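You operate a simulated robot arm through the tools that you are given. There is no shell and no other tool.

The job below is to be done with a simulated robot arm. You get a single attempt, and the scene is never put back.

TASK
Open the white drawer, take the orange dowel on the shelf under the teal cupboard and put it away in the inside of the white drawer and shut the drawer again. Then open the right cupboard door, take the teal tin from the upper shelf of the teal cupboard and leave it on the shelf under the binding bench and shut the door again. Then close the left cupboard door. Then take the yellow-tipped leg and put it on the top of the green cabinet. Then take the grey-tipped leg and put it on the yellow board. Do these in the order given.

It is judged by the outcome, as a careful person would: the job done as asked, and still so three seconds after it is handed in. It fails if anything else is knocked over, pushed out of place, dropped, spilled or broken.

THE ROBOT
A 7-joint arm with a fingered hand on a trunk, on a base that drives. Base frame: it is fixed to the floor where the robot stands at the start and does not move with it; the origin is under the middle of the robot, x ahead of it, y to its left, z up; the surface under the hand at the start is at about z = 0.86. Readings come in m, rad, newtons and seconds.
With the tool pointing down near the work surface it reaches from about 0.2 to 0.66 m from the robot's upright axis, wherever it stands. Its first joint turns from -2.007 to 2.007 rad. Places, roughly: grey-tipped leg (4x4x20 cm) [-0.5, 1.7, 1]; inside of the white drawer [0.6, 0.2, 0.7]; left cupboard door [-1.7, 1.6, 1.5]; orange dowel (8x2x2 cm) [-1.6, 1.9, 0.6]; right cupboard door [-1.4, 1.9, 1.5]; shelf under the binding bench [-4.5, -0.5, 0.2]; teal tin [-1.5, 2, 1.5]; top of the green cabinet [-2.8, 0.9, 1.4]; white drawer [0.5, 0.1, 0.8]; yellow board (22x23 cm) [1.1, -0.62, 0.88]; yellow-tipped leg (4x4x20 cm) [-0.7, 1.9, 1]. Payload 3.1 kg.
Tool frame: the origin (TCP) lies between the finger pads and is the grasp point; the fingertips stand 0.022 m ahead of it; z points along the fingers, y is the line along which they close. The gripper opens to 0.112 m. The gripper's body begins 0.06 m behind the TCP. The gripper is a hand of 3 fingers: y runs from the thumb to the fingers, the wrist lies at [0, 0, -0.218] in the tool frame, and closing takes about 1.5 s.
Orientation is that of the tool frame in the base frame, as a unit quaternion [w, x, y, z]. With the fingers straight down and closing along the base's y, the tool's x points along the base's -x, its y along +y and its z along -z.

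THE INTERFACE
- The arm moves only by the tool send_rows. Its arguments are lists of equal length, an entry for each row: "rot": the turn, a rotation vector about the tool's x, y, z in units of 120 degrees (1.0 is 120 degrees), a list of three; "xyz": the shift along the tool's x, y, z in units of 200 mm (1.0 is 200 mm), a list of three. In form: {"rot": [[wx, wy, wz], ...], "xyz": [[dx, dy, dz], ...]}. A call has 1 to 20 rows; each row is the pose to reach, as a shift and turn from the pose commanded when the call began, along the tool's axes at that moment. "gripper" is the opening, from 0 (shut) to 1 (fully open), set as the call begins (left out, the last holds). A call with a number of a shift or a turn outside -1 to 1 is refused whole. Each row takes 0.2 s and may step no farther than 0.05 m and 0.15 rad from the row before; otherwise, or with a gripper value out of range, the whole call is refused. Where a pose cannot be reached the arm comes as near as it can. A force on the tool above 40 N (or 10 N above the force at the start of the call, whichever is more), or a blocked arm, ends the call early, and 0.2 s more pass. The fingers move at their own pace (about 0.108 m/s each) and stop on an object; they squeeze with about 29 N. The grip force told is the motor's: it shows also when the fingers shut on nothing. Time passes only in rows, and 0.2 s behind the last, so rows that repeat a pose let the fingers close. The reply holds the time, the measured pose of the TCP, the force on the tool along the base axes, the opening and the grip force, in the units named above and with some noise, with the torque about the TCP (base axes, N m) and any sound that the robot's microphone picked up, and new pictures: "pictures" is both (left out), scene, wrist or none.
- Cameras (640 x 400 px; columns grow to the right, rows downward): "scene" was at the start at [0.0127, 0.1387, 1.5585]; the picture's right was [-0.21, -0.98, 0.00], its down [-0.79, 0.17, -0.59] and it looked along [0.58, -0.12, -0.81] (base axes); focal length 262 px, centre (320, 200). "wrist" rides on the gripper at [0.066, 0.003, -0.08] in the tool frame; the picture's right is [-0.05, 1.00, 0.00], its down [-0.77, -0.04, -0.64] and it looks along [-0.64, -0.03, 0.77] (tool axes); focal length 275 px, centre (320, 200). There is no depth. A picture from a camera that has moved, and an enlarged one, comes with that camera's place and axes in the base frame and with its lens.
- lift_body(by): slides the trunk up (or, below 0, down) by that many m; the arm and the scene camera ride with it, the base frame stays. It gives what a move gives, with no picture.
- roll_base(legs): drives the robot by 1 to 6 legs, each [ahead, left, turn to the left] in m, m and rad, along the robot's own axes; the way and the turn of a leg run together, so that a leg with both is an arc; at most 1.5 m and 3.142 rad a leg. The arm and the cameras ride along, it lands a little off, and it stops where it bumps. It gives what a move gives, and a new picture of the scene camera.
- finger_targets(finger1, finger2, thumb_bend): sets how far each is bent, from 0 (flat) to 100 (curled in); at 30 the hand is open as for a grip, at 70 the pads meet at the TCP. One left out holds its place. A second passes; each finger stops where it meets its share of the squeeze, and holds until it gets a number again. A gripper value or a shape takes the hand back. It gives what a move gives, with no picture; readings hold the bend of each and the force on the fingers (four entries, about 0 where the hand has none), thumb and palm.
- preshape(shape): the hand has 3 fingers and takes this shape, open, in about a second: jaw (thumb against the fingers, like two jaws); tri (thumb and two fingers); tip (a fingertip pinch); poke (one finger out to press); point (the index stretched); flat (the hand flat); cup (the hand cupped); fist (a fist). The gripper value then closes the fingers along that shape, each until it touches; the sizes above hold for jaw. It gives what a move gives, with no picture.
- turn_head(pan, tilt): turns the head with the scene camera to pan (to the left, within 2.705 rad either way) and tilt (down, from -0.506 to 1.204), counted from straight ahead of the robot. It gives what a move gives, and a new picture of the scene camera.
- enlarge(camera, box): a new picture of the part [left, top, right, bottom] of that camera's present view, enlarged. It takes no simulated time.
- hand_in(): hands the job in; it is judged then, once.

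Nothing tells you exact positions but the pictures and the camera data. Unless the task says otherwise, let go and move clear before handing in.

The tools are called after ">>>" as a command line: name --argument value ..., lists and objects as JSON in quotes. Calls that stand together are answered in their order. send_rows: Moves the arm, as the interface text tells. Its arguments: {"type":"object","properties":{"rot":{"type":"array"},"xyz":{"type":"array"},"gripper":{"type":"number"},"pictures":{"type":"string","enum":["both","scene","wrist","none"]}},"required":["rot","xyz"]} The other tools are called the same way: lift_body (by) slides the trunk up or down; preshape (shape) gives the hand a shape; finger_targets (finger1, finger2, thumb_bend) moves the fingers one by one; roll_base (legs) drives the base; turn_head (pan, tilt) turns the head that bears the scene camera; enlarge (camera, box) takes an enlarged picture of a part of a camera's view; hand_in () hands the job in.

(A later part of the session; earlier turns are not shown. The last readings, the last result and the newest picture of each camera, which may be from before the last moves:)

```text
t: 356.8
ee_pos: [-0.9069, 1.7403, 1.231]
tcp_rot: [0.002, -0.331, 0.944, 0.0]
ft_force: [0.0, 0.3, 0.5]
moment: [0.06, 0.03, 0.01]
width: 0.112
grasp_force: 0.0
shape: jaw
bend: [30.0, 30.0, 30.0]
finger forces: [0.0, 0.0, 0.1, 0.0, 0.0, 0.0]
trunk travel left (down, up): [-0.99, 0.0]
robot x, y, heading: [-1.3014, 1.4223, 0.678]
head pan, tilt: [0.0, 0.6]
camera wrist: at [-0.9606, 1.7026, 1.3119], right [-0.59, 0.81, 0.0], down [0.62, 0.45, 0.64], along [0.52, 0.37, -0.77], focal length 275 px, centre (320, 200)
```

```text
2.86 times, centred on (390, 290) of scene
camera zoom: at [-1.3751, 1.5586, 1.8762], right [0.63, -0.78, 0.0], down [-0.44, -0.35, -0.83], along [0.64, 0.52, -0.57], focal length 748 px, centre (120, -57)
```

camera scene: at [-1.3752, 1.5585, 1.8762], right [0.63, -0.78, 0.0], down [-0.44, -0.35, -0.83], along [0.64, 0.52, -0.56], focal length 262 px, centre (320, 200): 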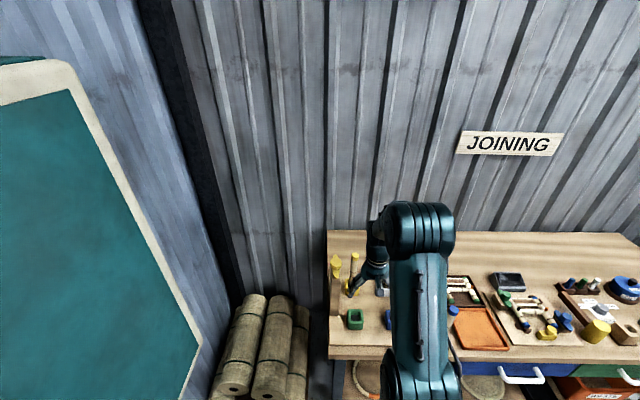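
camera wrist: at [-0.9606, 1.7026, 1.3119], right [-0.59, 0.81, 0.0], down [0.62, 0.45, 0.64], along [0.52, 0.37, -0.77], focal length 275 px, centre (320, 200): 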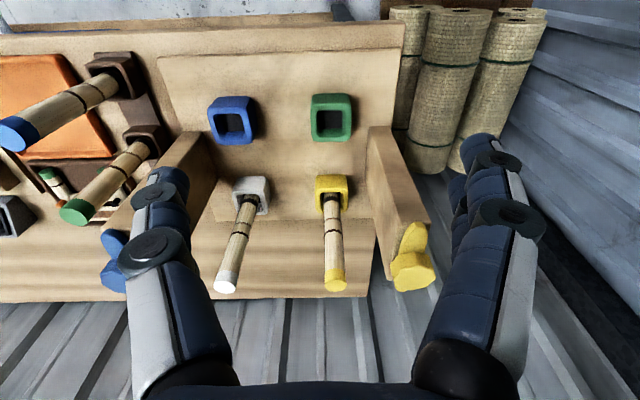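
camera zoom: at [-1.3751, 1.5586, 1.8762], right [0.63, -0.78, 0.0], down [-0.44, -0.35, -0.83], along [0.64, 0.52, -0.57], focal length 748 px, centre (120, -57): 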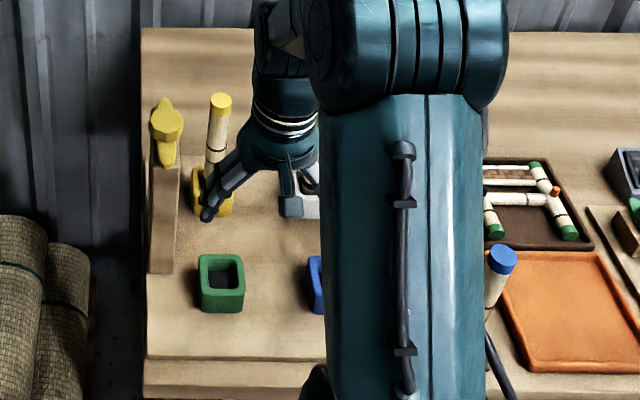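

The yellow leg's axis is at [-0.709, 1.911] with its top at z ≈ 1.10; the nearby post is clear of the planned finger positions. I'll roll closer, then position the open hand over it.

>>> roll_base --legs '[[0.18, 0.01, -0.03]]'

>>> lift_body --by -0.06

>>> send_rows --rot '[[0, 0, 0]]' --xyz '[[0, 0, 0]]' --pictures "wrist"

```text
t: 358.3
ee_pos: [-0.7584, 1.8487, 1.2329]
tcp_rot: [0.003, -0.315, 0.949, 0.0]
ft_force: [0.2, -0.8, 0.1]
moment: [0.01, -0.01, -0.03]
width: 0.112
grasp_force: 0.1
shape: jaw
bend: [30.0, 30.0, 30.0]
finger forces: [0.0, 0.1, 0.0, 0.0, 0.1, 0.0]
trunk travel left (down, up): [-0.99, 0.0]
robot x, y, heading: [-1.1634, 1.5408, 0.645]
head pan, tilt: [0.0, 0.6]
camera scene: at [-1.2334, 1.68, 1.8763], right [0.6, -0.8, 0.0], down [-0.45, -0.34, -0.83], along [0.66, 0.5, -0.56], focal length 262 px, centre (320, 200)
```

scene: 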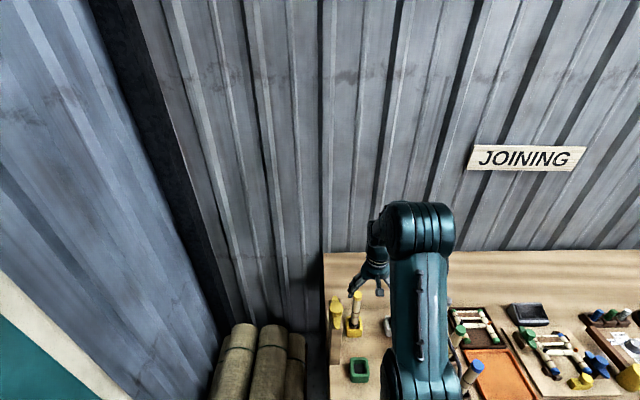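

```text
t: 359.3
ee_pos: [-0.7578, 1.8485, 1.1721]
tcp_rot: [0.003, -0.316, 0.949, 0.0]
ft_force: [-0.1, -0.2, 0.0]
moment: [-0.01, 0.01, -0.05]
width: 0.1118
grasp_force: 0.1
shape: jaw
bend: [30.0, 30.0, 30.0]
finger forces: [0.1, 0.0, 0.1, 0.0, 0.1, 0.1]
trunk travel left (down, up): [-0.93, 0.06]
robot x, y, heading: [-1.1616, 1.5447, 0.645]
head pan, tilt: [0.0, 0.6]
```

```text
t: 359.7
ee_pos: [-0.7574, 1.8488, 1.1721]
tcp_rot: [0.002, -0.315, 0.949, 0.0]
ft_force: [-0.4, -0.1, 0.0]
moment: [0.02, -0.01, -0.04]
width: 0.1121
grasp_force: 0.1
shape: jaw
bend: [30.0, 30.0, 30.0]
finger forces: [0.0, 0.0, 0.0, 0.1, 0.0, 0.0]
trunk travel left (down, up): [-0.93, 0.06]
robot x, y, heading: [-1.1635, 1.5425, 0.644]
head pan, tilt: [0.0, 0.6]
camera wrist: at [-0.8124, 1.8125, 1.2519], right [-0.56, 0.83, 0.0], down [0.64, 0.43, 0.64], along [0.53, 0.36, -0.77], focal length 275 px, centre (320, 200)
```

wrist: 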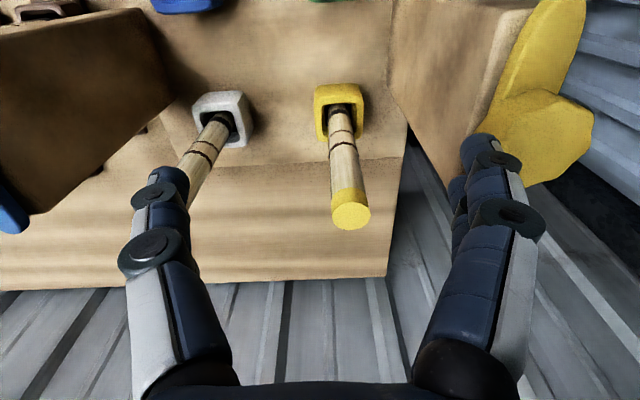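

The leg's tip is 7.5 cm ahead and 2 cm left of the hand. The clamp on the neighbouring post is close to the fingers, so I'll rise a little, narrow the fingers, and shift over the leg.

>>> send_rows --rot '[[0, 0, 0], [0, 0, 0], [0, 0, 0], [0, 0, 0], [0, 0, 0]]' --xyz '[[0, 0, -0.2], [0, 0, -0.2], [-0.13, 0.035, -0.2], [-0.26, 0.07, -0.2], [-0.376, 0.0975, -0.2]]' --gripper 0.68 --pictures "both"

```text
t: 360.9
ee_pos: [-0.709, 1.9099, 1.2122]
tcp_rot: [0.001, -0.315, 0.949, 0.0]
ft_force: [-0.1, 0.3, 0.0]
moment: [-0.03, -0.01, -0.01]
width: 0.0763
grasp_force: 0.0
shape: jaw
bend: [68.0, 68.0, 65.0]
finger forces: [0.0, 0.1, 0.1, 0.0, 0.0, 0.0]
trunk travel left (down, up): [-0.93, 0.06]
robot x, y, heading: [-1.1601, 1.5416, 0.646]
head pan, tilt: [0.0, 0.6]
camera scene: at [-1.2305, 1.6828, 1.8162], right [0.6, -0.8, 0.0], down [-0.45, -0.34, -0.82], along [0.66, 0.5, -0.57], focal length 262 px, centre (320, 200)
camera wrist: at [-0.7632, 1.8742, 1.2924], right [-0.56, 0.83, 0.0], down [0.64, 0.43, 0.64], along [0.53, 0.36, -0.77], focal length 275 px, centre (320, 200)
```

scene: 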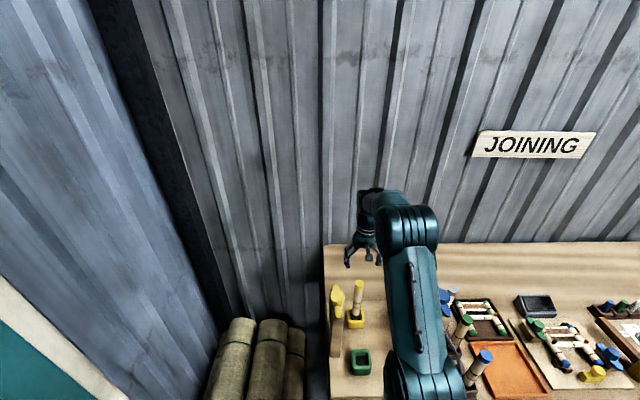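
wrist: 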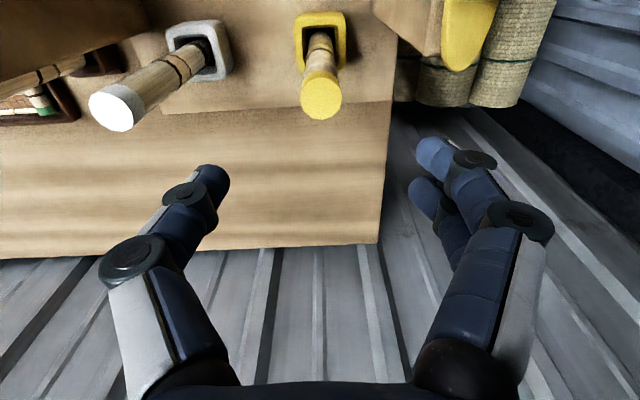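

The leg's tip is centred under the hand. I'll descend around it.

>>> send_rows --rot '[[0, 0, 0], [0, 0, 0], [0, 0, 0], [0, 0, 0], [0, 0, 0]]' --xyz '[[-0.015, 0.005, 0.2], [-0.015, 0.005, 0.38], [-0.015, 0.005, 0.54], [-0.015, 0.005, 0.68], [-0.015, 0.005, 0.77]]' --pictures "wrist"

```text
t: 362.1
ee_pos: [-0.7051, 1.9116, 1.0566]
tcp_rot: [0.002, -0.316, 0.949, 0.0]
ft_force: [-0.1, 0.8, 0.7]
moment: [0.02, 0.01, -0.01]
width: 0.0767
grasp_force: 0.0
shape: jaw
bend: [68.0, 68.0, 65.0]
finger forces: [0.0, 0.1, 0.1, 0.0, 0.1, 0.1]
trunk travel left (down, up): [-0.93, 0.06]
robot x, y, heading: [-1.1643, 1.5458, 0.653]
head pan, tilt: [0.0, 0.6]
camera wrist: at [-0.7612, 1.8754, 1.1372], right [-0.56, 0.83, 0.0], down [0.64, 0.43, 0.64], along [0.53, 0.36, -0.77], focal length 275 px, centre (320, 200)
```

wrist: 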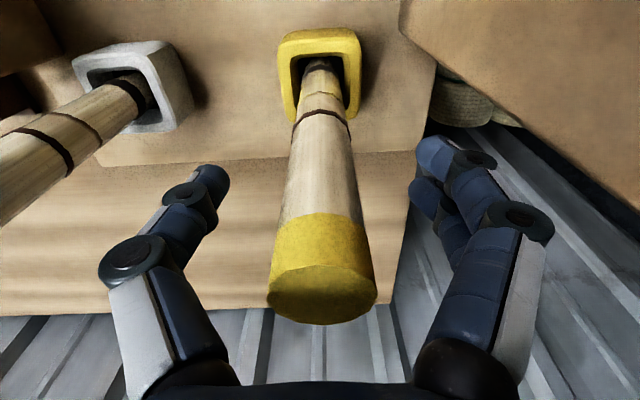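

The leg is centred between thumb and fingers with its tip just below the palm. Closing.

>>> send_rows --rot '[[0, 0, 0], [0, 0, 0], [0, 0, 0], [0, 0, 0], [0, 0, 0], [0, 0, 0], [0, 0, 0]]' --xyz '[[0, 0, 0], [0, 0, 0], [0, 0, 0], [0, 0, 0], [0, 0, 0], [0, 0, 0], [0, 0, 0]]' --gripper 0 --pictures "wrist"

```text
t: 363.7
ee_pos: [-0.7057, 1.9113, 1.0574]
tcp_rot: [0.002, -0.316, 0.949, -0.001]
ft_force: [0.6, -1.3, 0.3]
moment: [0.01, 0.0, 0.05]
width: 0.0224
grasp_force: 29.5
shape: jaw
bend: [73.0, 73.0, 70.0]
finger forces: [12.1, 14.0, 0.1, 0.0, 25.4, 0.0]
trunk travel left (down, up): [-0.93, 0.06]
robot x, y, heading: [-1.166, 1.5452, 0.651]
head pan, tilt: [0.0, 0.6]
camera wrist: at [-0.7612, 1.8752, 1.1375], right [-0.56, 0.83, 0.0], down [0.64, 0.43, 0.64], along [0.53, 0.36, -0.77], focal length 275 px, centre (320, 200)
```

wrist: 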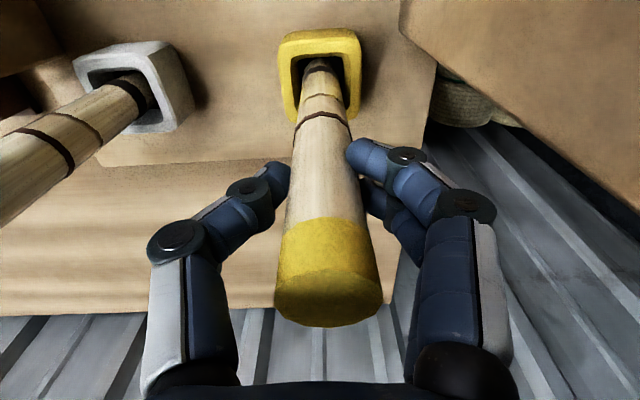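

Gripped firmly on all fingers. I'll lift it straight up out of its holder.

>>> send_rows --rot '[[0, 0, 0], [0, 0, 0], [0, 0, 0], [0, 0, 0], [0, 0, 0], [0, 0, 0]]' --xyz '[[0, 0, -0.08], [0, 0, -0.18], [0, 0, -0.3], [0, 0, -0.45], [0, 0, -0.6], [0, 0, -0.75]]' --pictures "both"

```text
t: 365.1
ee_pos: [-0.7086, 1.9127, 1.2077]
tcp_rot: [0.003, -0.315, 0.949, 0.001]
ft_force: [0.6, 0.2, -0.8]
moment: [-0.01, 0.02, 0.03]
width: 0.022
grasp_force: 28.4
shape: jaw
bend: [73.0, 73.0, 70.0]
finger forces: [12.6, 14.5, 0.0, 0.1, 25.3, 0.1]
trunk travel left (down, up): [-0.93, 0.06]
robot x, y, heading: [-1.164, 1.5429, 0.647]
head pan, tilt: [0.0, 0.6]
camera scene: at [-1.232, 1.6811, 1.8162], right [0.6, -0.8, 0.0], down [-0.45, -0.34, -0.83], along [0.66, 0.5, -0.56], focal length 262 px, centre (320, 200)
camera wrist: at [-0.7645, 1.8756, 1.2881], right [-0.56, 0.83, 0.0], down [0.64, 0.43, 0.64], along [0.53, 0.36, -0.77], focal length 275 px, centre (320, 200)
```

scene: 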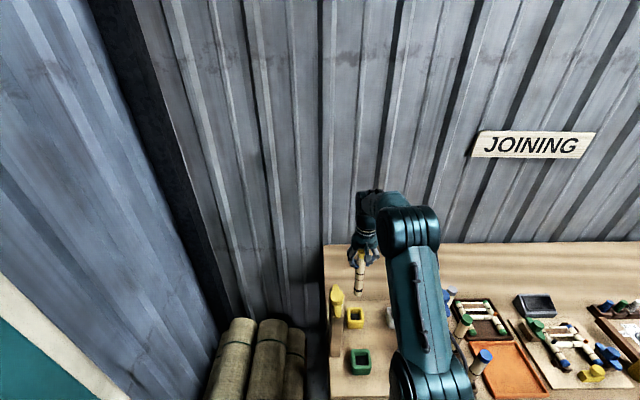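
wrist: 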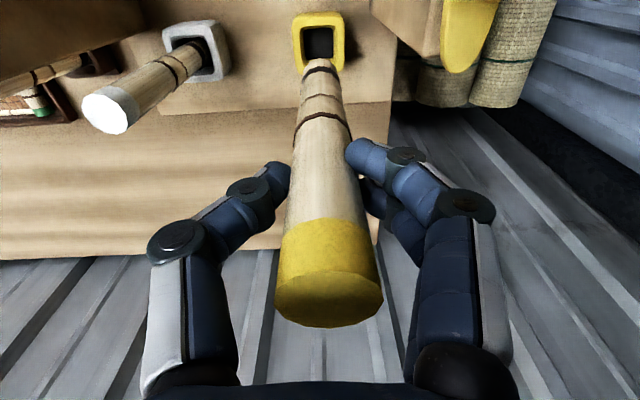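

The yellow leg is out of its holder. I'll raise the trunk fully, back away from the bench, turn toward the wall, and look at the green cabinet's top.

>>> lift_body --by 0.06

>>> roll_base --legs '[[-0.3, -0.08, 0], [-0.2, -0.4, 0], [0, 0, 1.565], [0, 1.1, 0]]'

>>> turn_head --pan 0.1 --tilt 0.5

```text
t: 366.1
ee_pos: [-0.7084, 1.9145, 1.2682]
tcp_rot: [0.003, -0.316, 0.949, 0.0]
ft_force: [-0.1, 1.3, -1.0]
moment: [0.01, 0.02, 0.01]
width: 0.0222
grasp_force: 29.6
shape: jaw
bend: [73.0, 73.0, 70.0]
finger forces: [12.6, 14.6, 0.0, 0.0, 25.3, 0.0]
trunk travel left (down, up): [-0.99, 0.0]
robot x, y, heading: [-1.1602, 1.5409, 0.648]
head pan, tilt: [0.0, 0.6]
```

```text
t: 379.4
ee_pos: [-2.5025, 0.6594, 1.2674]
tcp_rot: [-0.002, 0.895, -0.446, -0.001]
ft_force: [-0.1, -0.4, -0.9]
moment: [0.02, -0.01, -0.01]
width: 0.0219
grasp_force: 28.9
shape: jaw
bend: [73.0, 73.0, 70.0]
finger forces: [11.8, 14.5, 0.0, 0.0, 25.1, 0.1]
trunk travel left (down, up): [-0.99, 0.0]
robot x, y, heading: [-2.1302, 0.2024, 2.223]
head pan, tilt: [0.0, 0.6]
camera scene: at [-2.2671, 0.1379, 1.8763], right [0.8, 0.6, 0.0], down [0.34, -0.45, -0.82], along [-0.5, 0.66, -0.57], focal length 262 px, centre (320, 200)
```

scene: 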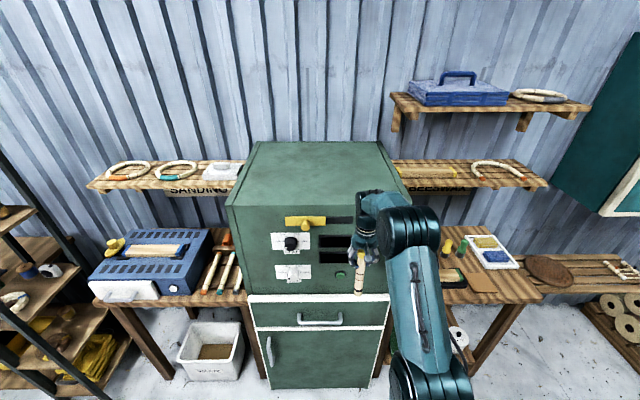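

```text
t: 380.1
ee_pos: [-2.5037, 0.6587, 1.2673]
tcp_rot: [-0.002, 0.895, -0.446, -0.001]
ft_force: [0.5, -0.6, -0.1]
moment: [0.01, -0.03, 0.0]
width: 0.0218
grasp_force: 29.2
shape: jaw
bend: [73.0, 73.0, 70.0]
finger forces: [11.8, 14.5, 0.0, 0.0, 25.2, 0.0]
trunk travel left (down, up): [-0.99, 0.0]
robot x, y, heading: [-2.1275, 0.2089, 2.218]
head pan, tilt: [0.099, 0.499]
camera scene: at [-2.2761, 0.1337, 1.8852], right [0.73, 0.68, 0.0], down [0.33, -0.35, -0.88], along [-0.6, 0.64, -0.48], focal length 262 px, centre (320, 200)
```

scene: 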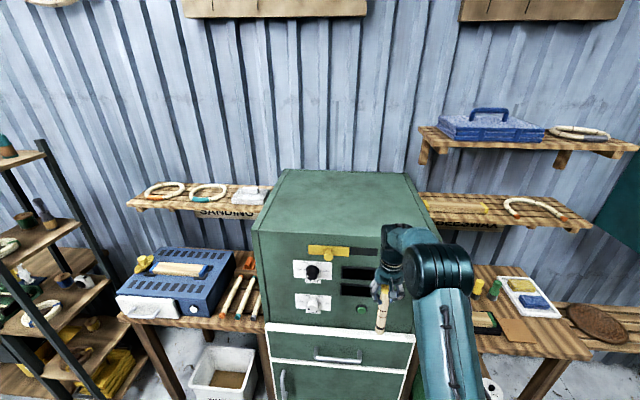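

The cabinet's top is bare and flat. Let me look closely at the leg's lower end to decide how to set it down.

>>> enlarge --camera "scene" --box '[350, 270, 420, 340]'

>>> roll_base --legs '[[-0.35, 0.03, -0.008]]'

>>> enlarge --camera "wrist" --box '[240, 0, 440, 120]'

```text
5.71 times, centred on (385, 305) of scene
camera zoom: at [-2.2761, 0.1337, 1.8852], right [0.73, 0.68, 0.0], down [0.33, -0.35, -0.88], along [-0.6, 0.64, -0.48], focal length 1497 px, centre (-51, -400)
```

zoom: 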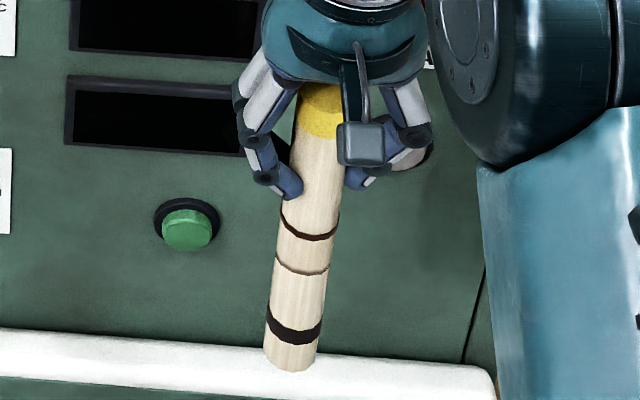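

```text
t: 382.4
ee_pos: [-2.3176, 0.37, 1.2662]
tcp_rot: [-0.002, 0.895, -0.447, -0.001]
ft_force: [-0.4, -0.9, -0.8]
moment: [-0.01, 0.02, -0.03]
width: 0.0218
grasp_force: 28.8
shape: jaw
bend: [73.0, 73.0, 70.0]
finger forces: [11.9, 14.5, 0.0, 0.0, 25.2, 0.0]
trunk travel left (down, up): [-0.99, 0.0]
robot x, y, heading: [-1.9452, -0.0872, 2.219]
head pan, tilt: [0.099, 0.499]
camera scene: at [-2.093, -0.1569, 1.8853], right [0.73, 0.68, 0.0], down [0.33, -0.35, -0.88], along [-0.6, 0.64, -0.48], focal length 262 px, centre (320, 200)
```

scene: 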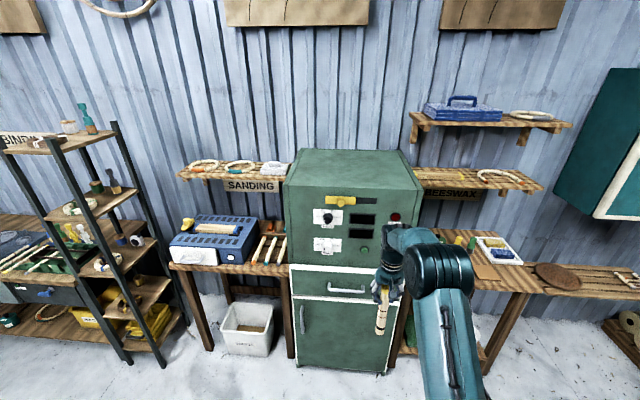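

```text
3.20 times, centred on (340, 60) of wrist
camera zoom: at [-2.2807, 0.3141, 1.3471], right [-0.83, -0.56, 0.0], down [-0.43, 0.64, 0.64], along [-0.36, 0.53, -0.77], focal length 881 px, centre (256, 648)
```

zoom: 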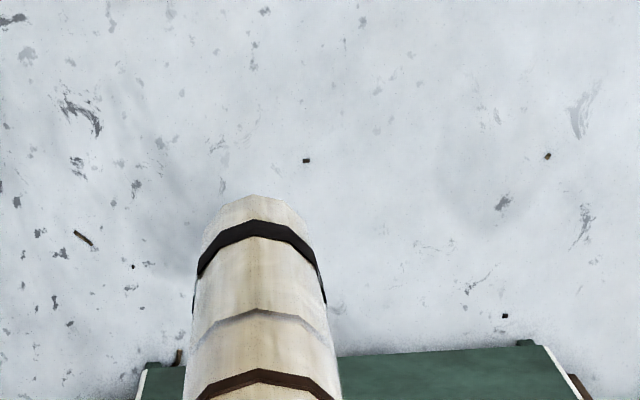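

The leg is a faceted rod with flat ends, so laying it down on a facet will be stable. I'll pitch the hand up so the leg points horizontally toward the wall.

>>> send_rows --rot '[[0, -0.068, 0], [0, -0.136, 0], [0, -0.205, 0], [0, -0.273, 0], [0, -0.341, 0], [0, -0.409, 0], [0, -0.477, 0], [0, -0.545, 0], [0, -0.614, 0], [0, -0.682, 0], [0, -0.75, 0]]' --xyz '[[-0.05, 0, -0.09], [-0.1, 0, -0.18], [-0.15, 0, -0.27], [-0.2, 0, -0.36], [-0.25, 0, -0.45], [-0.3, 0, -0.53], [-0.35, 0, -0.61], [-0.4, 0, -0.69], [-0.46, 0, -0.77], [-0.52, 0, -0.85], [-0.565, 0, -0.915]]' --pictures "none"

>>> send_rows --rot '[[0, 0, 0.068], [0, 0, 0.136], [0, 0, 0.205], [0, 0, 0.273], [0, 0, 0.341], [0, 0, 0.409], [0, 0, 0.477], [0, 0, 0.545], [0, 0, 0.614], [0, 0, 0.682], [0, 0, 0.75]]' --xyz '[[0, 0, 0], [0, 0, 0], [0, 0, 0], [0, 0, 0], [0, 0, 0], [0, 0, 0], [0, 0, 0], [0, 0, 0], [0, 0, 0], [0, 0, 0], [0, 0, 0]]' --pictures "both"

```text
t: 384.8
ee_pos: [-2.3836, 0.4593, 1.4518]
tcp_rot: [0.318, -0.631, 0.315, 0.634]
ft_force: [-1.2, 0.8, -1.6]
moment: [-0.05, -0.04, 0.02]
width: 0.0219
grasp_force: 28.7
shape: jaw
bend: [74.0, 73.0, 70.0]
finger forces: [14.6, 15.3, 0.1, 0.0, 25.0, 0.0]
trunk travel left (down, up): [-0.99, 0.0]
robot x, y, heading: [-1.9454, -0.0831, 2.221]
head pan, tilt: [0.099, 0.499]
```

```text
t: 387.1
ee_pos: [-2.3856, 0.458, 1.4506]
tcp_rot: [-0.225, -0.223, 0.669, 0.672]
ft_force: [0.1, -0.1, -0.2]
moment: [-0.03, -0.03, 0.0]
width: 0.0219
grasp_force: 28.9
shape: jaw
bend: [74.0, 73.0, 70.0]
finger forces: [13.8, 15.2, 0.1, 0.0, 25.4, 0.0]
trunk travel left (down, up): [-0.99, 0.0]
robot x, y, heading: [-1.9442, -0.0844, 2.22]
head pan, tilt: [0.099, 0.499]
camera scene: at [-2.0921, -0.1578, 1.8853], right [0.73, 0.68, 0.0], down [0.33, -0.35, -0.88], along [-0.6, 0.64, -0.48], focal length 262 px, centre (320, 200)
camera wrist: at [-2.3896, 0.354, 1.4538], right [0.04, 0.03, 1.0], down [1.0, -0.05, -0.04], along [0.04, 1.0, -0.03], focal length 275 px, centre (320, 200)
```

scene: 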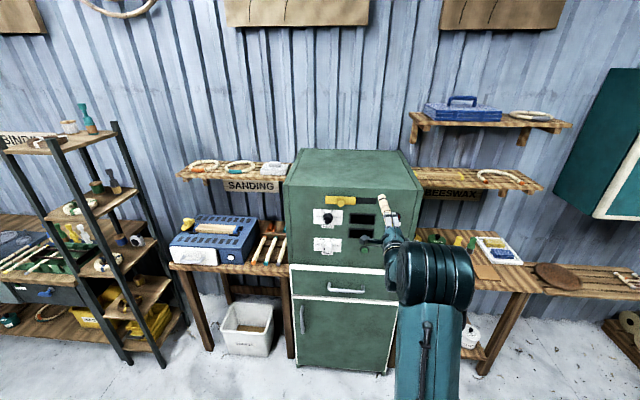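
wrist: 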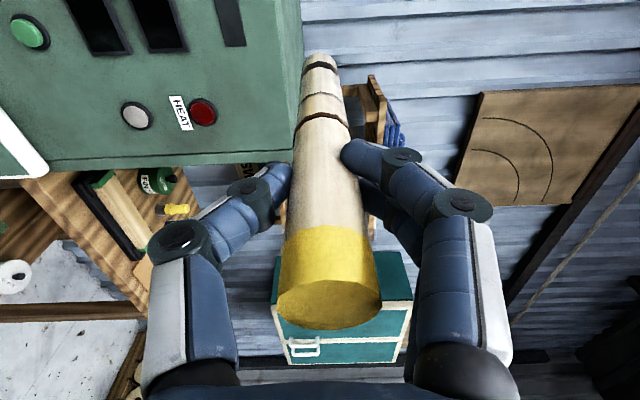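

The leg now points at the wall. One more quarter turn about its own axis brings the camera on top.

>>> send_rows --rot '[[0, 0, 0.068], [0, 0, 0.136], [0, 0, 0.205], [0, 0, 0.273], [0, 0, 0.341], [0, 0, 0.409], [0, 0, 0.477], [0, 0, 0.545], [0, 0, 0.614], [0, 0, 0.682], [0, 0, 0.75]]' --xyz '[[0, 0.03, 0], [0, 0.06, 0], [0, 0.09, 0], [0, 0.12, 0], [0, 0.15, 0], [0, 0.18, 0], [0, 0.21, 0], [0, 0.24, 0], [0, 0.26, 0], [0, 0.28, 0], [0, 0.3, 0]]' --pictures "both"

```text
t: 389.6
ee_pos: [-2.3846, 0.4571, 1.5116]
tcp_rot: [0.635, -0.315, -0.631, -0.315]
ft_force: [0.1, -0.3, -0.5]
moment: [-0.05, -0.02, -0.01]
width: 0.0221
grasp_force: 29.1
shape: jaw
bend: [74.0, 73.0, 70.0]
finger forces: [13.3, 16.0, 0.0, 0.1, 25.0, 0.0]
trunk travel left (down, up): [-0.99, 0.0]
robot x, y, heading: [-1.9462, -0.0876, 2.22]
head pan, tilt: [0.099, 0.499]
camera scene: at [-2.0918, -0.158, 1.8853], right [0.73, 0.68, 0.0], down [0.33, -0.35, -0.88], along [-0.6, 0.64, -0.48], focal length 262 px, centre (320, 200)
camera wrist: at [-2.3334, 0.3953, 1.5775], right [0.8, 0.6, -0.05], down [0.35, -0.53, -0.77], along [-0.49, 0.6, -0.63], focal length 275 px, centre (320, 200)
```

scene: 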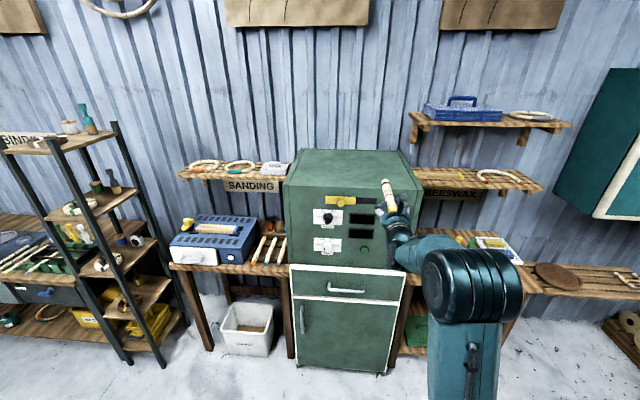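
wrist: 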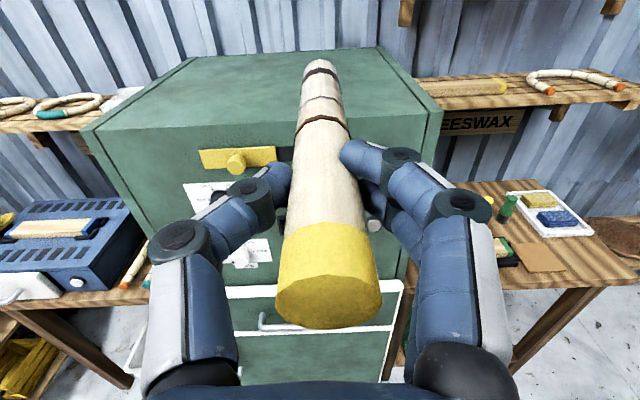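

The leg is level and above the cabinet-top height. I'll drive ahead so the leg is over the top's middle front.

>>> roll_base --legs '[[0.2, 0.07, -0.009], [0.27, 0, 0]]'

>>> send_rows --rot '[[0, 0, 0]]' --xyz '[[0, 0, 0]]' --pictures "wrist"

```text
t: 392.7
ee_pos: [-2.7153, 0.7928, 1.511]
tcp_rot: [0.633, -0.317, -0.629, -0.32]
ft_force: [-0.1, -0.7, -0.9]
moment: [-0.05, -0.08, -0.02]
width: 0.0218
grasp_force: 29.0
shape: jaw
bend: [74.0, 73.0, 70.0]
finger forces: [13.3, 15.8, 0.0, 0.1, 25.0, 0.0]
trunk travel left (down, up): [-0.99, 0.0]
robot x, y, heading: [-2.2786, 0.247, 2.207]
head pan, tilt: [0.099, 0.499]
camera scene: at [-2.4277, 0.1746, 1.8854], right [0.74, 0.67, 0.0], down [0.32, -0.35, -0.88], along [-0.59, 0.65, -0.48], focal length 262 px, centre (320, 200)
```

scene: 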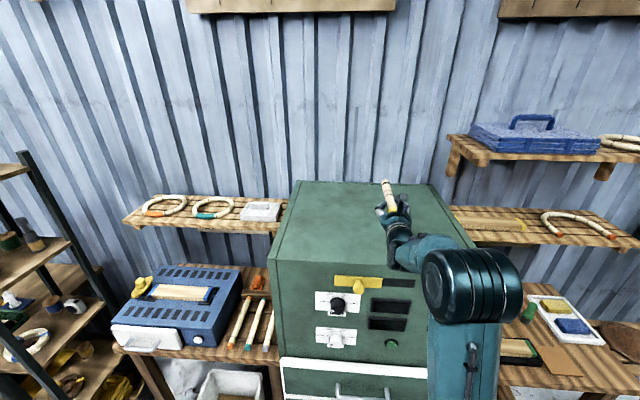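

```text
t: 393.1
ee_pos: [-2.7155, 0.7939, 1.5114]
tcp_rot: [0.633, -0.317, -0.63, -0.319]
ft_force: [-1.2, -0.8, -0.5]
moment: [-0.04, -0.01, 0.04]
width: 0.0216
grasp_force: 29.0
shape: jaw
bend: [74.0, 73.0, 70.0]
finger forces: [13.2, 15.9, 0.0, 0.0, 25.0, 0.0]
trunk travel left (down, up): [-0.99, 0.0]
robot x, y, heading: [-2.2846, 0.2456, 2.206]
head pan, tilt: [0.099, 0.499]
camera wrist: at [-2.6653, 0.7305, 1.5777], right [0.8, 0.59, -0.05], down [0.35, -0.53, -0.77], along [-0.48, 0.61, -0.63], focal length 275 px, centre (320, 200)
```

wrist: 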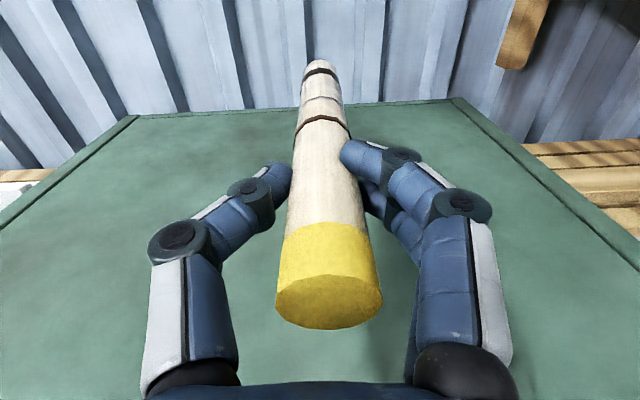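

The leg is over the cabinet top. Since the hand body could touch the top before the leg does, I'll back off 10 cm so the hand stays outside the front edge, lower there, and slide the leg further in afterwards.

>>> roll_base --legs '[[-0.1, 0, 0]]'

>>> send_rows --rot '[[0, 0, 0], [0, 0, 0], [0, 0, 0]]' --xyz '[[-0.15, 0, 0], [-0.3, 0, 0], [-0.37, 0, 0]]' --pictures "both"

>>> enlarge --camera "scene" --box '[300, 150, 460, 270]'

```text
t: 394.2
ee_pos: [-2.6576, 0.7163, 1.5109]
tcp_rot: [0.632, -0.318, -0.63, -0.32]
ft_force: [0.9, 0.3, -1.4]
moment: [-0.02, 0.0, 0.01]
width: 0.0216
grasp_force: 29.1
shape: jaw
bend: [74.0, 73.0, 70.0]
finger forces: [13.4, 15.9, 0.0, 0.0, 24.9, 0.0]
trunk travel left (down, up): [-0.99, 0.0]
robot x, y, heading: [-2.2229, 0.1672, 2.21]
head pan, tilt: [0.099, 0.499]
camera scene: at [-2.3712, 0.0987, 1.8853], right [0.74, 0.67, 0.0], down [0.32, -0.36, -0.88], along [-0.59, 0.65, -0.48], focal length 262 px, centre (320, 200)
```

scene: 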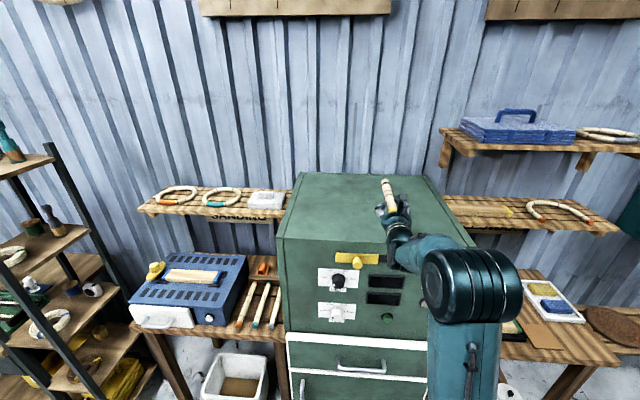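

```text
t: 395.0
ee_pos: [-2.6565, 0.7146, 1.4388]
tcp_rot: [0.632, -0.318, -0.629, -0.321]
ft_force: [-1.1, -0.2, -0.7]
moment: [-0.03, -0.02, 0.02]
width: 0.0214
grasp_force: 28.9
shape: jaw
bend: [74.0, 73.0, 70.0]
finger forces: [13.4, 16.1, 0.0, 0.1, 24.9, 0.0]
trunk travel left (down, up): [-0.99, 0.0]
robot x, y, heading: [-2.2207, 0.1663, 2.207]
head pan, tilt: [0.099, 0.499]
camera scene: at [-2.3696, 0.0962, 1.8853], right [0.74, 0.67, 0.0], down [0.32, -0.35, -0.88], along [-0.59, 0.65, -0.48], focal length 262 px, centre (320, 200)
camera wrist: at [-2.606, 0.6511, 1.504], right [0.8, 0.59, -0.05], down [0.35, -0.53, -0.77], along [-0.48, 0.61, -0.63], focal length 275 px, centre (320, 200)
```

scene: 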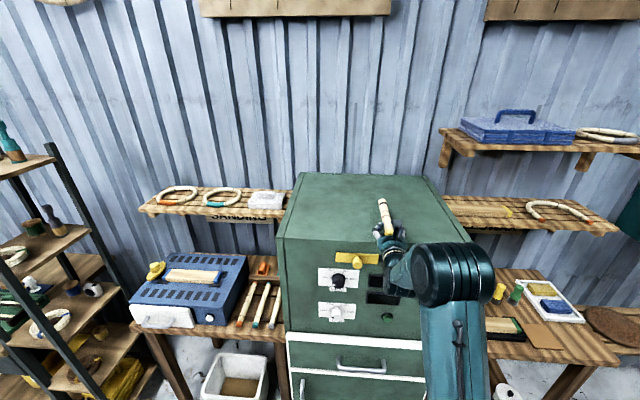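
wrist: 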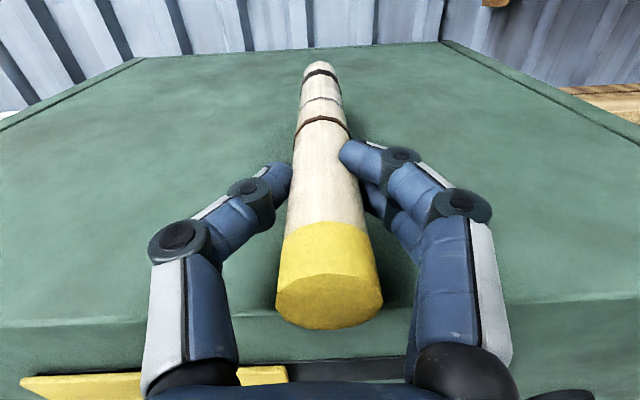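

```text
3.33 times, centred on (380, 210) of scene
camera zoom: at [-2.3696, 0.0962, 1.8853], right [0.74, 0.67, 0.0], down [0.32, -0.35, -0.88], along [-0.59, 0.65, -0.48], focal length 873 px, centre (120, 167)
```

zoom: 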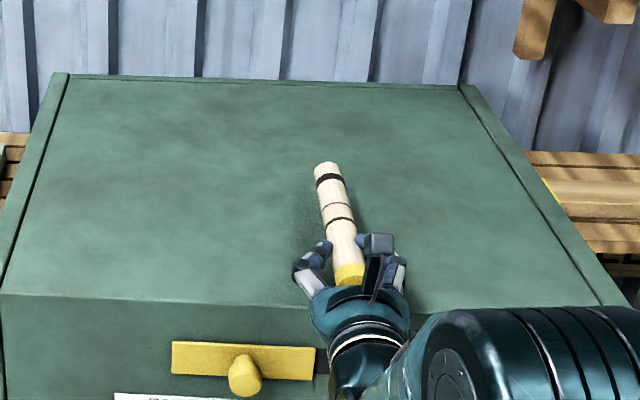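

The leg hovers just above the top, clear of its raised side rims. I'll lower in small steps until it touches.

>>> send_rows --rot '[[0, 0, 0], [0, 0, 0], [0, 0, 0], [0, 0, 0]]' --xyz '[[-0.015, 0, 0], [-0.03, 0, 0], [-0.045, 0, 0], [-0.06, 0, 0]]' --pictures "none"

```text
t: 396.0
ee_pos: [-2.6573, 0.716, 1.4264]
tcp_rot: [0.632, -0.319, -0.63, -0.32]
ft_force: [0.3, -0.6, -0.9]
moment: [-0.02, -0.06, -0.04]
width: 0.0215
grasp_force: 29.2
shape: jaw
bend: [74.0, 73.0, 70.0]
finger forces: [13.4, 16.0, 0.0, 0.1, 24.9, 0.0]
trunk travel left (down, up): [-0.99, 0.0]
robot x, y, heading: [-2.2257, 0.1715, 2.21]
head pan, tilt: [0.099, 0.499]
```

>>> send_rows --rot '[[0, 0, 0], [0, 0, 0], [0, 0, 0], [0, 0, 0]]' --xyz '[[-0.012, 0, 0], [-0.024, 0, 0], [-0.036, 0, 0], [-0.048, 0, 0]]' --pictures "none"

```text
t: 397.0
ee_pos: [-2.6561, 0.716, 1.4182]
tcp_rot: [0.633, -0.317, -0.629, -0.32]
ft_force: [-1.1, 1.6, 6.3]
moment: [0.07, 0.01, 0.01]
width: 0.0215
grasp_force: 28.5
shape: jaw
bend: [74.0, 73.0, 70.0]
finger forces: [15.9, 15.5, 0.0, 0.0, 26.0, 0.1]
trunk travel left (down, up): [-0.99, 0.0]
robot x, y, heading: [-2.2193, 0.1668, 2.214]
head pan, tilt: [0.099, 0.499]
```

Contact at z = 1.418 with about 6 N. I'll open the fingers to release the leg.

>>> send_rows --rot '[[0, 0, 0], [0, 0, 0], [0, 0, 0], [0, 0, 0], [0, 0, 0]]' --xyz '[[0.005, 0, 0], [0.005, 0, 0], [0.005, 0, 0], [0.005, 0, 0], [0.005, 0, 0]]' --gripper 0.65 --pictures "wrist"

```text
t: 398.2
ee_pos: [-2.6573, 0.7171, 1.4168]
tcp_rot: [0.632, -0.318, -0.63, -0.32]
ft_force: [0.7, 0.8, -0.5]
moment: [0.0, 0.0, -0.01]
width: 0.0724
grasp_force: 0.0
shape: jaw
bend: [70.0, 70.0, 67.0]
finger forces: [0.1, 0.0, 0.0, 0.0, 0.2, 0.0]
trunk travel left (down, up): [-0.99, 0.0]
robot x, y, heading: [-2.2192, 0.1699, 2.21]
head pan, tilt: [0.099, 0.499]
camera wrist: at [-2.6069, 0.6534, 1.4833], right [0.8, 0.59, -0.05], down [0.35, -0.53, -0.77], along [-0.48, 0.61, -0.63], focal length 275 px, centre (320, 200)
```

wrist: 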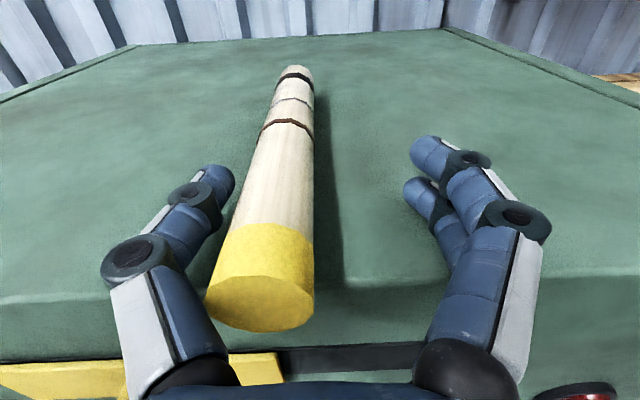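

The leg rolled slightly toward the thumb. I'll wait a moment to see whether it is at rest.

>>> send_rows --rot '[[0, 0, 0], [0, 0, 0], [0, 0, 0], [0, 0, 0], [0, 0, 0], [0, 0, 0], [0, 0, 0], [0, 0, 0]]' --xyz '[[0, 0, 0], [0, 0, 0], [0, 0, 0], [0, 0, 0], [0, 0, 0], [0, 0, 0], [0, 0, 0], [0, 0, 0]]' --pictures "wrist"

>>> enlarge --camera "scene" --box '[300, 150, 460, 270]'

```text
t: 400.0
ee_pos: [-2.6573, 0.7153, 1.4174]
tcp_rot: [0.632, -0.318, -0.63, -0.32]
ft_force: [-0.4, -0.4, 0.5]
moment: [0.0, 0.02, -0.02]
width: 0.0727
grasp_force: 0.1
shape: jaw
bend: [70.0, 70.0, 67.0]
finger forces: [0.0, 0.1, 0.0, 0.0, 0.1, 0.0]
trunk travel left (down, up): [-0.99, 0.0]
robot x, y, heading: [-2.2238, 0.1718, 2.206]
head pan, tilt: [0.099, 0.499]
camera wrist: at [-2.6069, 0.6534, 1.4833], right [0.8, 0.59, -0.05], down [0.35, -0.53, -0.77], along [-0.48, 0.61, -0.63], focal length 275 px, centre (320, 200)
```

wrist: 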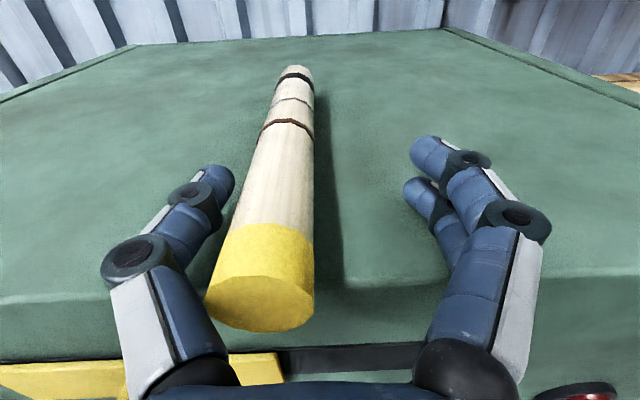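

```text
3.33 times, centred on (380, 210) of scene
camera zoom: at [-2.3702, 0.0972, 1.8853], right [0.74, 0.67, 0.0], down [0.32, -0.35, -0.88], along [-0.59, 0.65, -0.48], focal length 873 px, centre (120, 167)
```

zoom: 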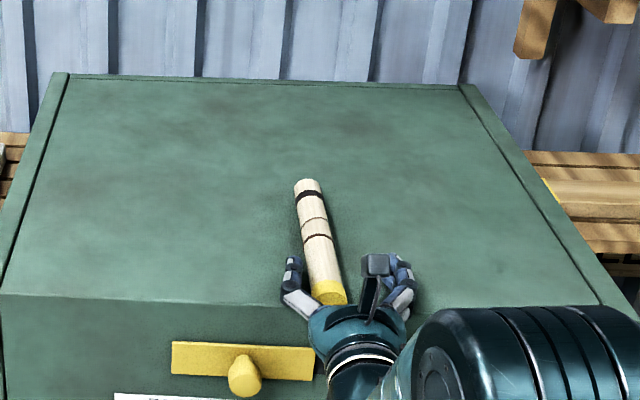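

The leg is at rest. Its cap end still reaches the front edge, so I'll open fully, withdraw, close the fist, and gently push the leg deeper along its axis.

>>> send_rows --rot '[[0, 0, 0], [0, 0, 0], [0, 0, 0], [0, 0, 0], [0, 0, 0], [0, 0, 0], [0, 0, 0], [0, 0, 0]]' --xyz '[[0, 0, 0], [0, 0, 0], [0, 0, 0], [0.01, 0, -0.15], [0.02, 0, -0.3], [0.03, 0, -0.45], [0.03, 0, -0.6], [0.03, 0, -0.75]]' --gripper 1.0 --pictures "both"

>>> enlarge --camera "scene" --box '[300, 150, 460, 270]'

```text
t: 401.8
ee_pos: [-2.5654, 0.5949, 1.4244]
tcp_rot: [0.632, -0.319, -0.629, -0.321]
ft_force: [-0.3, 0.4, -0.1]
moment: [-0.01, 0.0, -0.03]
width: 0.1118
grasp_force: 0.1
shape: jaw
bend: [30.0, 30.0, 30.0]
finger forces: [0.0, 0.0, 0.1, 0.1, 0.0, 0.1]
trunk travel left (down, up): [-0.99, 0.0]
robot x, y, heading: [-2.2229, 0.1673, 2.204]
head pan, tilt: [0.099, 0.499]
camera scene: at [-2.3682, 0.0943, 1.8854], right [0.74, 0.67, 0.0], down [0.32, -0.35, -0.88], along [-0.59, 0.65, -0.48], focal length 262 px, centre (320, 200)
camera wrist: at [-2.5155, 0.5314, 1.4894], right [0.81, 0.59, -0.04], down [0.35, -0.53, -0.77], along [-0.48, 0.61, -0.63], focal length 275 px, centre (320, 200)
```

scene: 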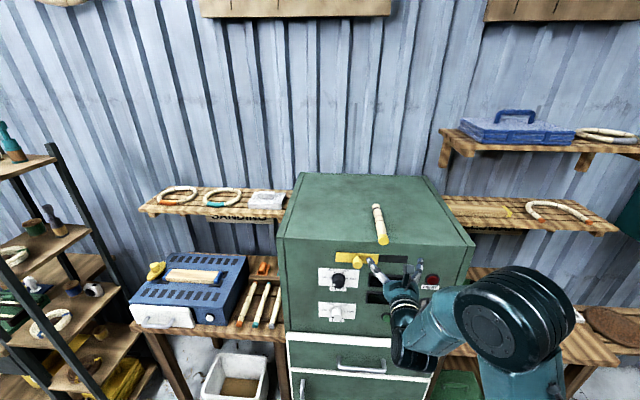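
wrist: 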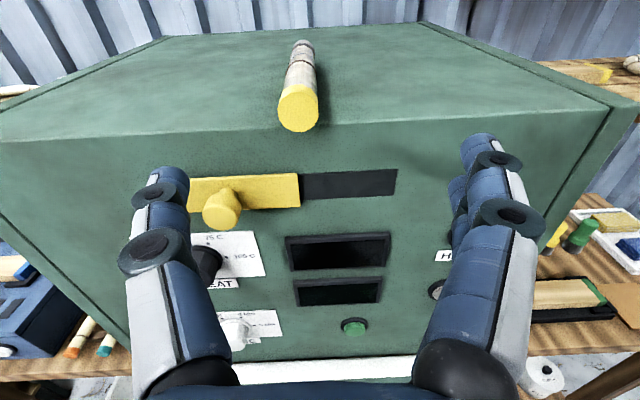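

```text
3.33 times, centred on (380, 210) of scene
camera zoom: at [-2.3682, 0.0943, 1.8854], right [0.74, 0.67, 0.0], down [0.32, -0.35, -0.88], along [-0.59, 0.65, -0.48], focal length 873 px, centre (120, 167)
```

zoom: 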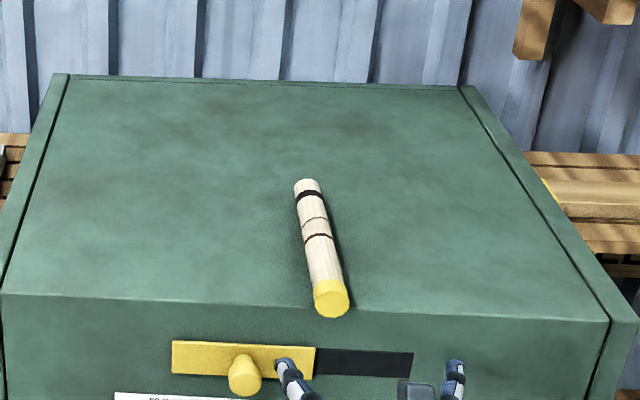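

The leg's cap end overhangs the front edge slightly. I'll line the closed fist up with it and push it about 8 cm inward.

>>> send_rows --rot '[[0, 0, 0], [0, 0, 0], [0, 0, 0], [0, 0, 0], [0, 0, 0], [0, 0, 0], [0, 0, 0], [0, 0, 0], [0, 0, 0], [0, 0, 0], [0, 0, 0], [0, 0, 0], [0, 0, 0], [0, 0, 0], [0, 0, 0], [0, 0, 0]]' --xyz '[[0, -0.04, 0], [0, -0.079, 0], [0, -0.079, 0], [0, -0.079, 0], [0, -0.079, 0], [0, -0.079, 0], [0, -0.079, 0.15], [0, -0.079, 0.3], [0, -0.079, 0.4], [0, -0.079, 0.47], [0, -0.079, 0.54], [0, -0.079, 0.6], [0, -0.079, 0.66], [0, -0.079, 0.72], [0, -0.079, 0.78], [0, -0.079, 0.84]]' --gripper 0 --pictures "both"

>>> enlarge --camera "scene" --box '[300, 150, 460, 270]'

```text
t: 405.2
ee_pos: [-2.6801, 0.7225, 1.4228]
tcp_rot: [0.632, -0.319, -0.63, -0.32]
ft_force: [-0.1, -0.1, -0.1]
moment: [0.02, -0.02, 0.01]
width: 0.0001
grasp_force: 28.8
shape: jaw
bend: [67.0, 68.0, 76.0]
finger forces: [0.0, 0.0, 0.0, 0.0, 0.0, 0.1]
trunk travel left (down, up): [-0.99, 0.0]
robot x, y, heading: [-2.2235, 0.1674, 2.209]
head pan, tilt: [0.099, 0.499]
camera scene: at [-2.3707, 0.0976, 1.8853], right [0.74, 0.67, 0.0], down [0.32, -0.35, -0.88], along [-0.59, 0.65, -0.48], focal length 262 px, centre (320, 200)
camera wrist: at [-2.6302, 0.6595, 1.4881], right [0.8, 0.59, -0.05], down [0.35, -0.53, -0.77], along [-0.48, 0.61, -0.63], focal length 275 px, centre (320, 200)
```

scene: 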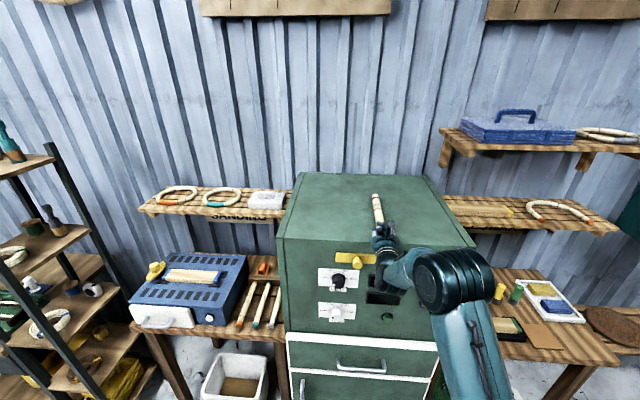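
wrist: 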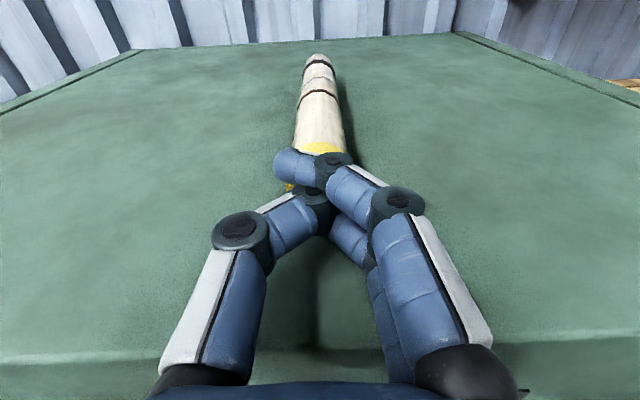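

```text
3.33 times, centred on (380, 210) of scene
camera zoom: at [-2.3707, 0.0976, 1.8853], right [0.74, 0.67, 0.0], down [0.32, -0.35, -0.88], along [-0.59, 0.65, -0.48], focal length 873 px, centre (120, 167)
```

zoom: 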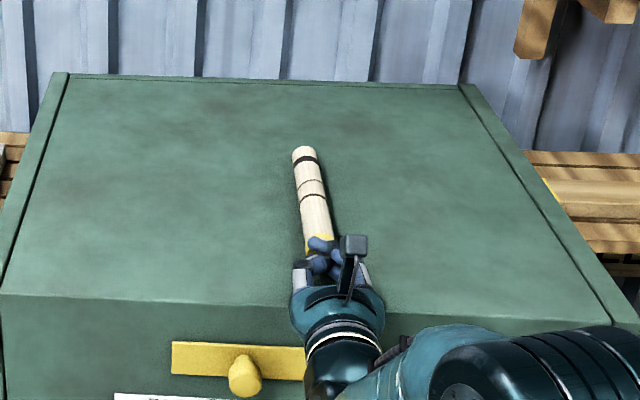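

The leg now lies fully on the cabinet top. I'll retreat and check that it stays put.

>>> send_rows --rot '[[0, 0, 0], [0, 0, 0], [0, 0, 0], [0, 0, 0]]' --xyz '[[0, 0, -0.15], [0.02, 0, -0.35], [0.05, 0, -0.55], [0.1, 0, -0.75]]' --pictures "none"

>>> roll_base --legs '[[-0.3, 0, 0]]'

>>> enlarge --camera "scene" --box '[260, 120, 460, 260]'

```text
t: 406.2
ee_pos: [-2.5868, 0.5989, 1.4435]
tcp_rot: [0.633, -0.317, -0.63, -0.32]
ft_force: [0.6, -0.7, 0.2]
moment: [0.01, -0.01, -0.01]
width: 0.0
grasp_force: 29.2
shape: jaw
bend: [67.0, 68.0, 76.0]
finger forces: [0.0, 0.0, 0.0, 0.0, 0.0, 0.0]
trunk travel left (down, up): [-0.99, 0.0]
robot x, y, heading: [-2.2221, 0.1708, 2.207]
head pan, tilt: [0.099, 0.499]
```

```text
t: 408.3
ee_pos: [-2.4142, 0.3641, 1.4425]
tcp_rot: [0.632, -0.318, -0.63, -0.32]
ft_force: [0.1, -1.0, -0.2]
moment: [0.0, 0.02, 0.01]
width: 0.0
grasp_force: 29.1
shape: jaw
bend: [67.0, 68.0, 76.0]
finger forces: [0.0, 0.0, 0.1, 0.1, 0.0, 0.0]
trunk travel left (down, up): [-0.99, 0.0]
robot x, y, heading: [-2.0449, -0.0714, 2.208]
head pan, tilt: [0.099, 0.499]
camera scene: at [-2.1948, -0.1398, 1.8853], right [0.74, 0.67, 0.0], down [0.32, -0.36, -0.88], along [-0.59, 0.65, -0.48], focal length 262 px, centre (320, 200)
```

scene: 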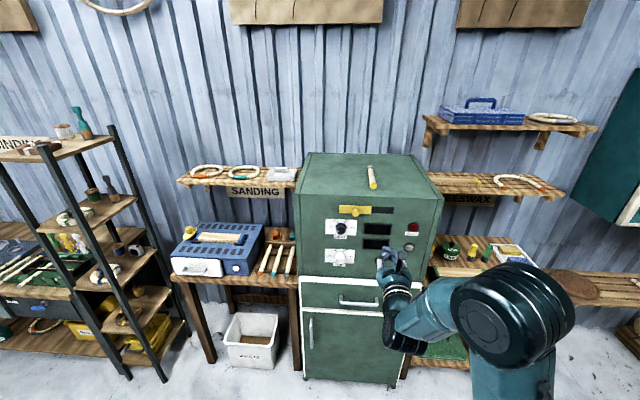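

```text
2.86 times, centred on (360, 190) of scene
camera zoom: at [-2.1948, -0.1398, 1.8853], right [0.74, 0.67, 0.0], down [0.32, -0.36, -0.88], along [-0.59, 0.65, -0.48], focal length 748 px, centre (206, 229)
```

zoom: 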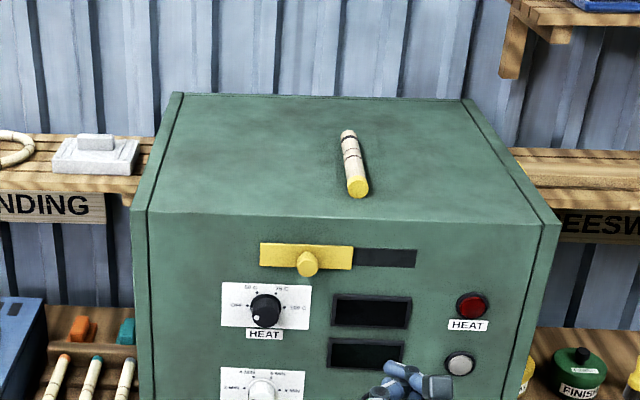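

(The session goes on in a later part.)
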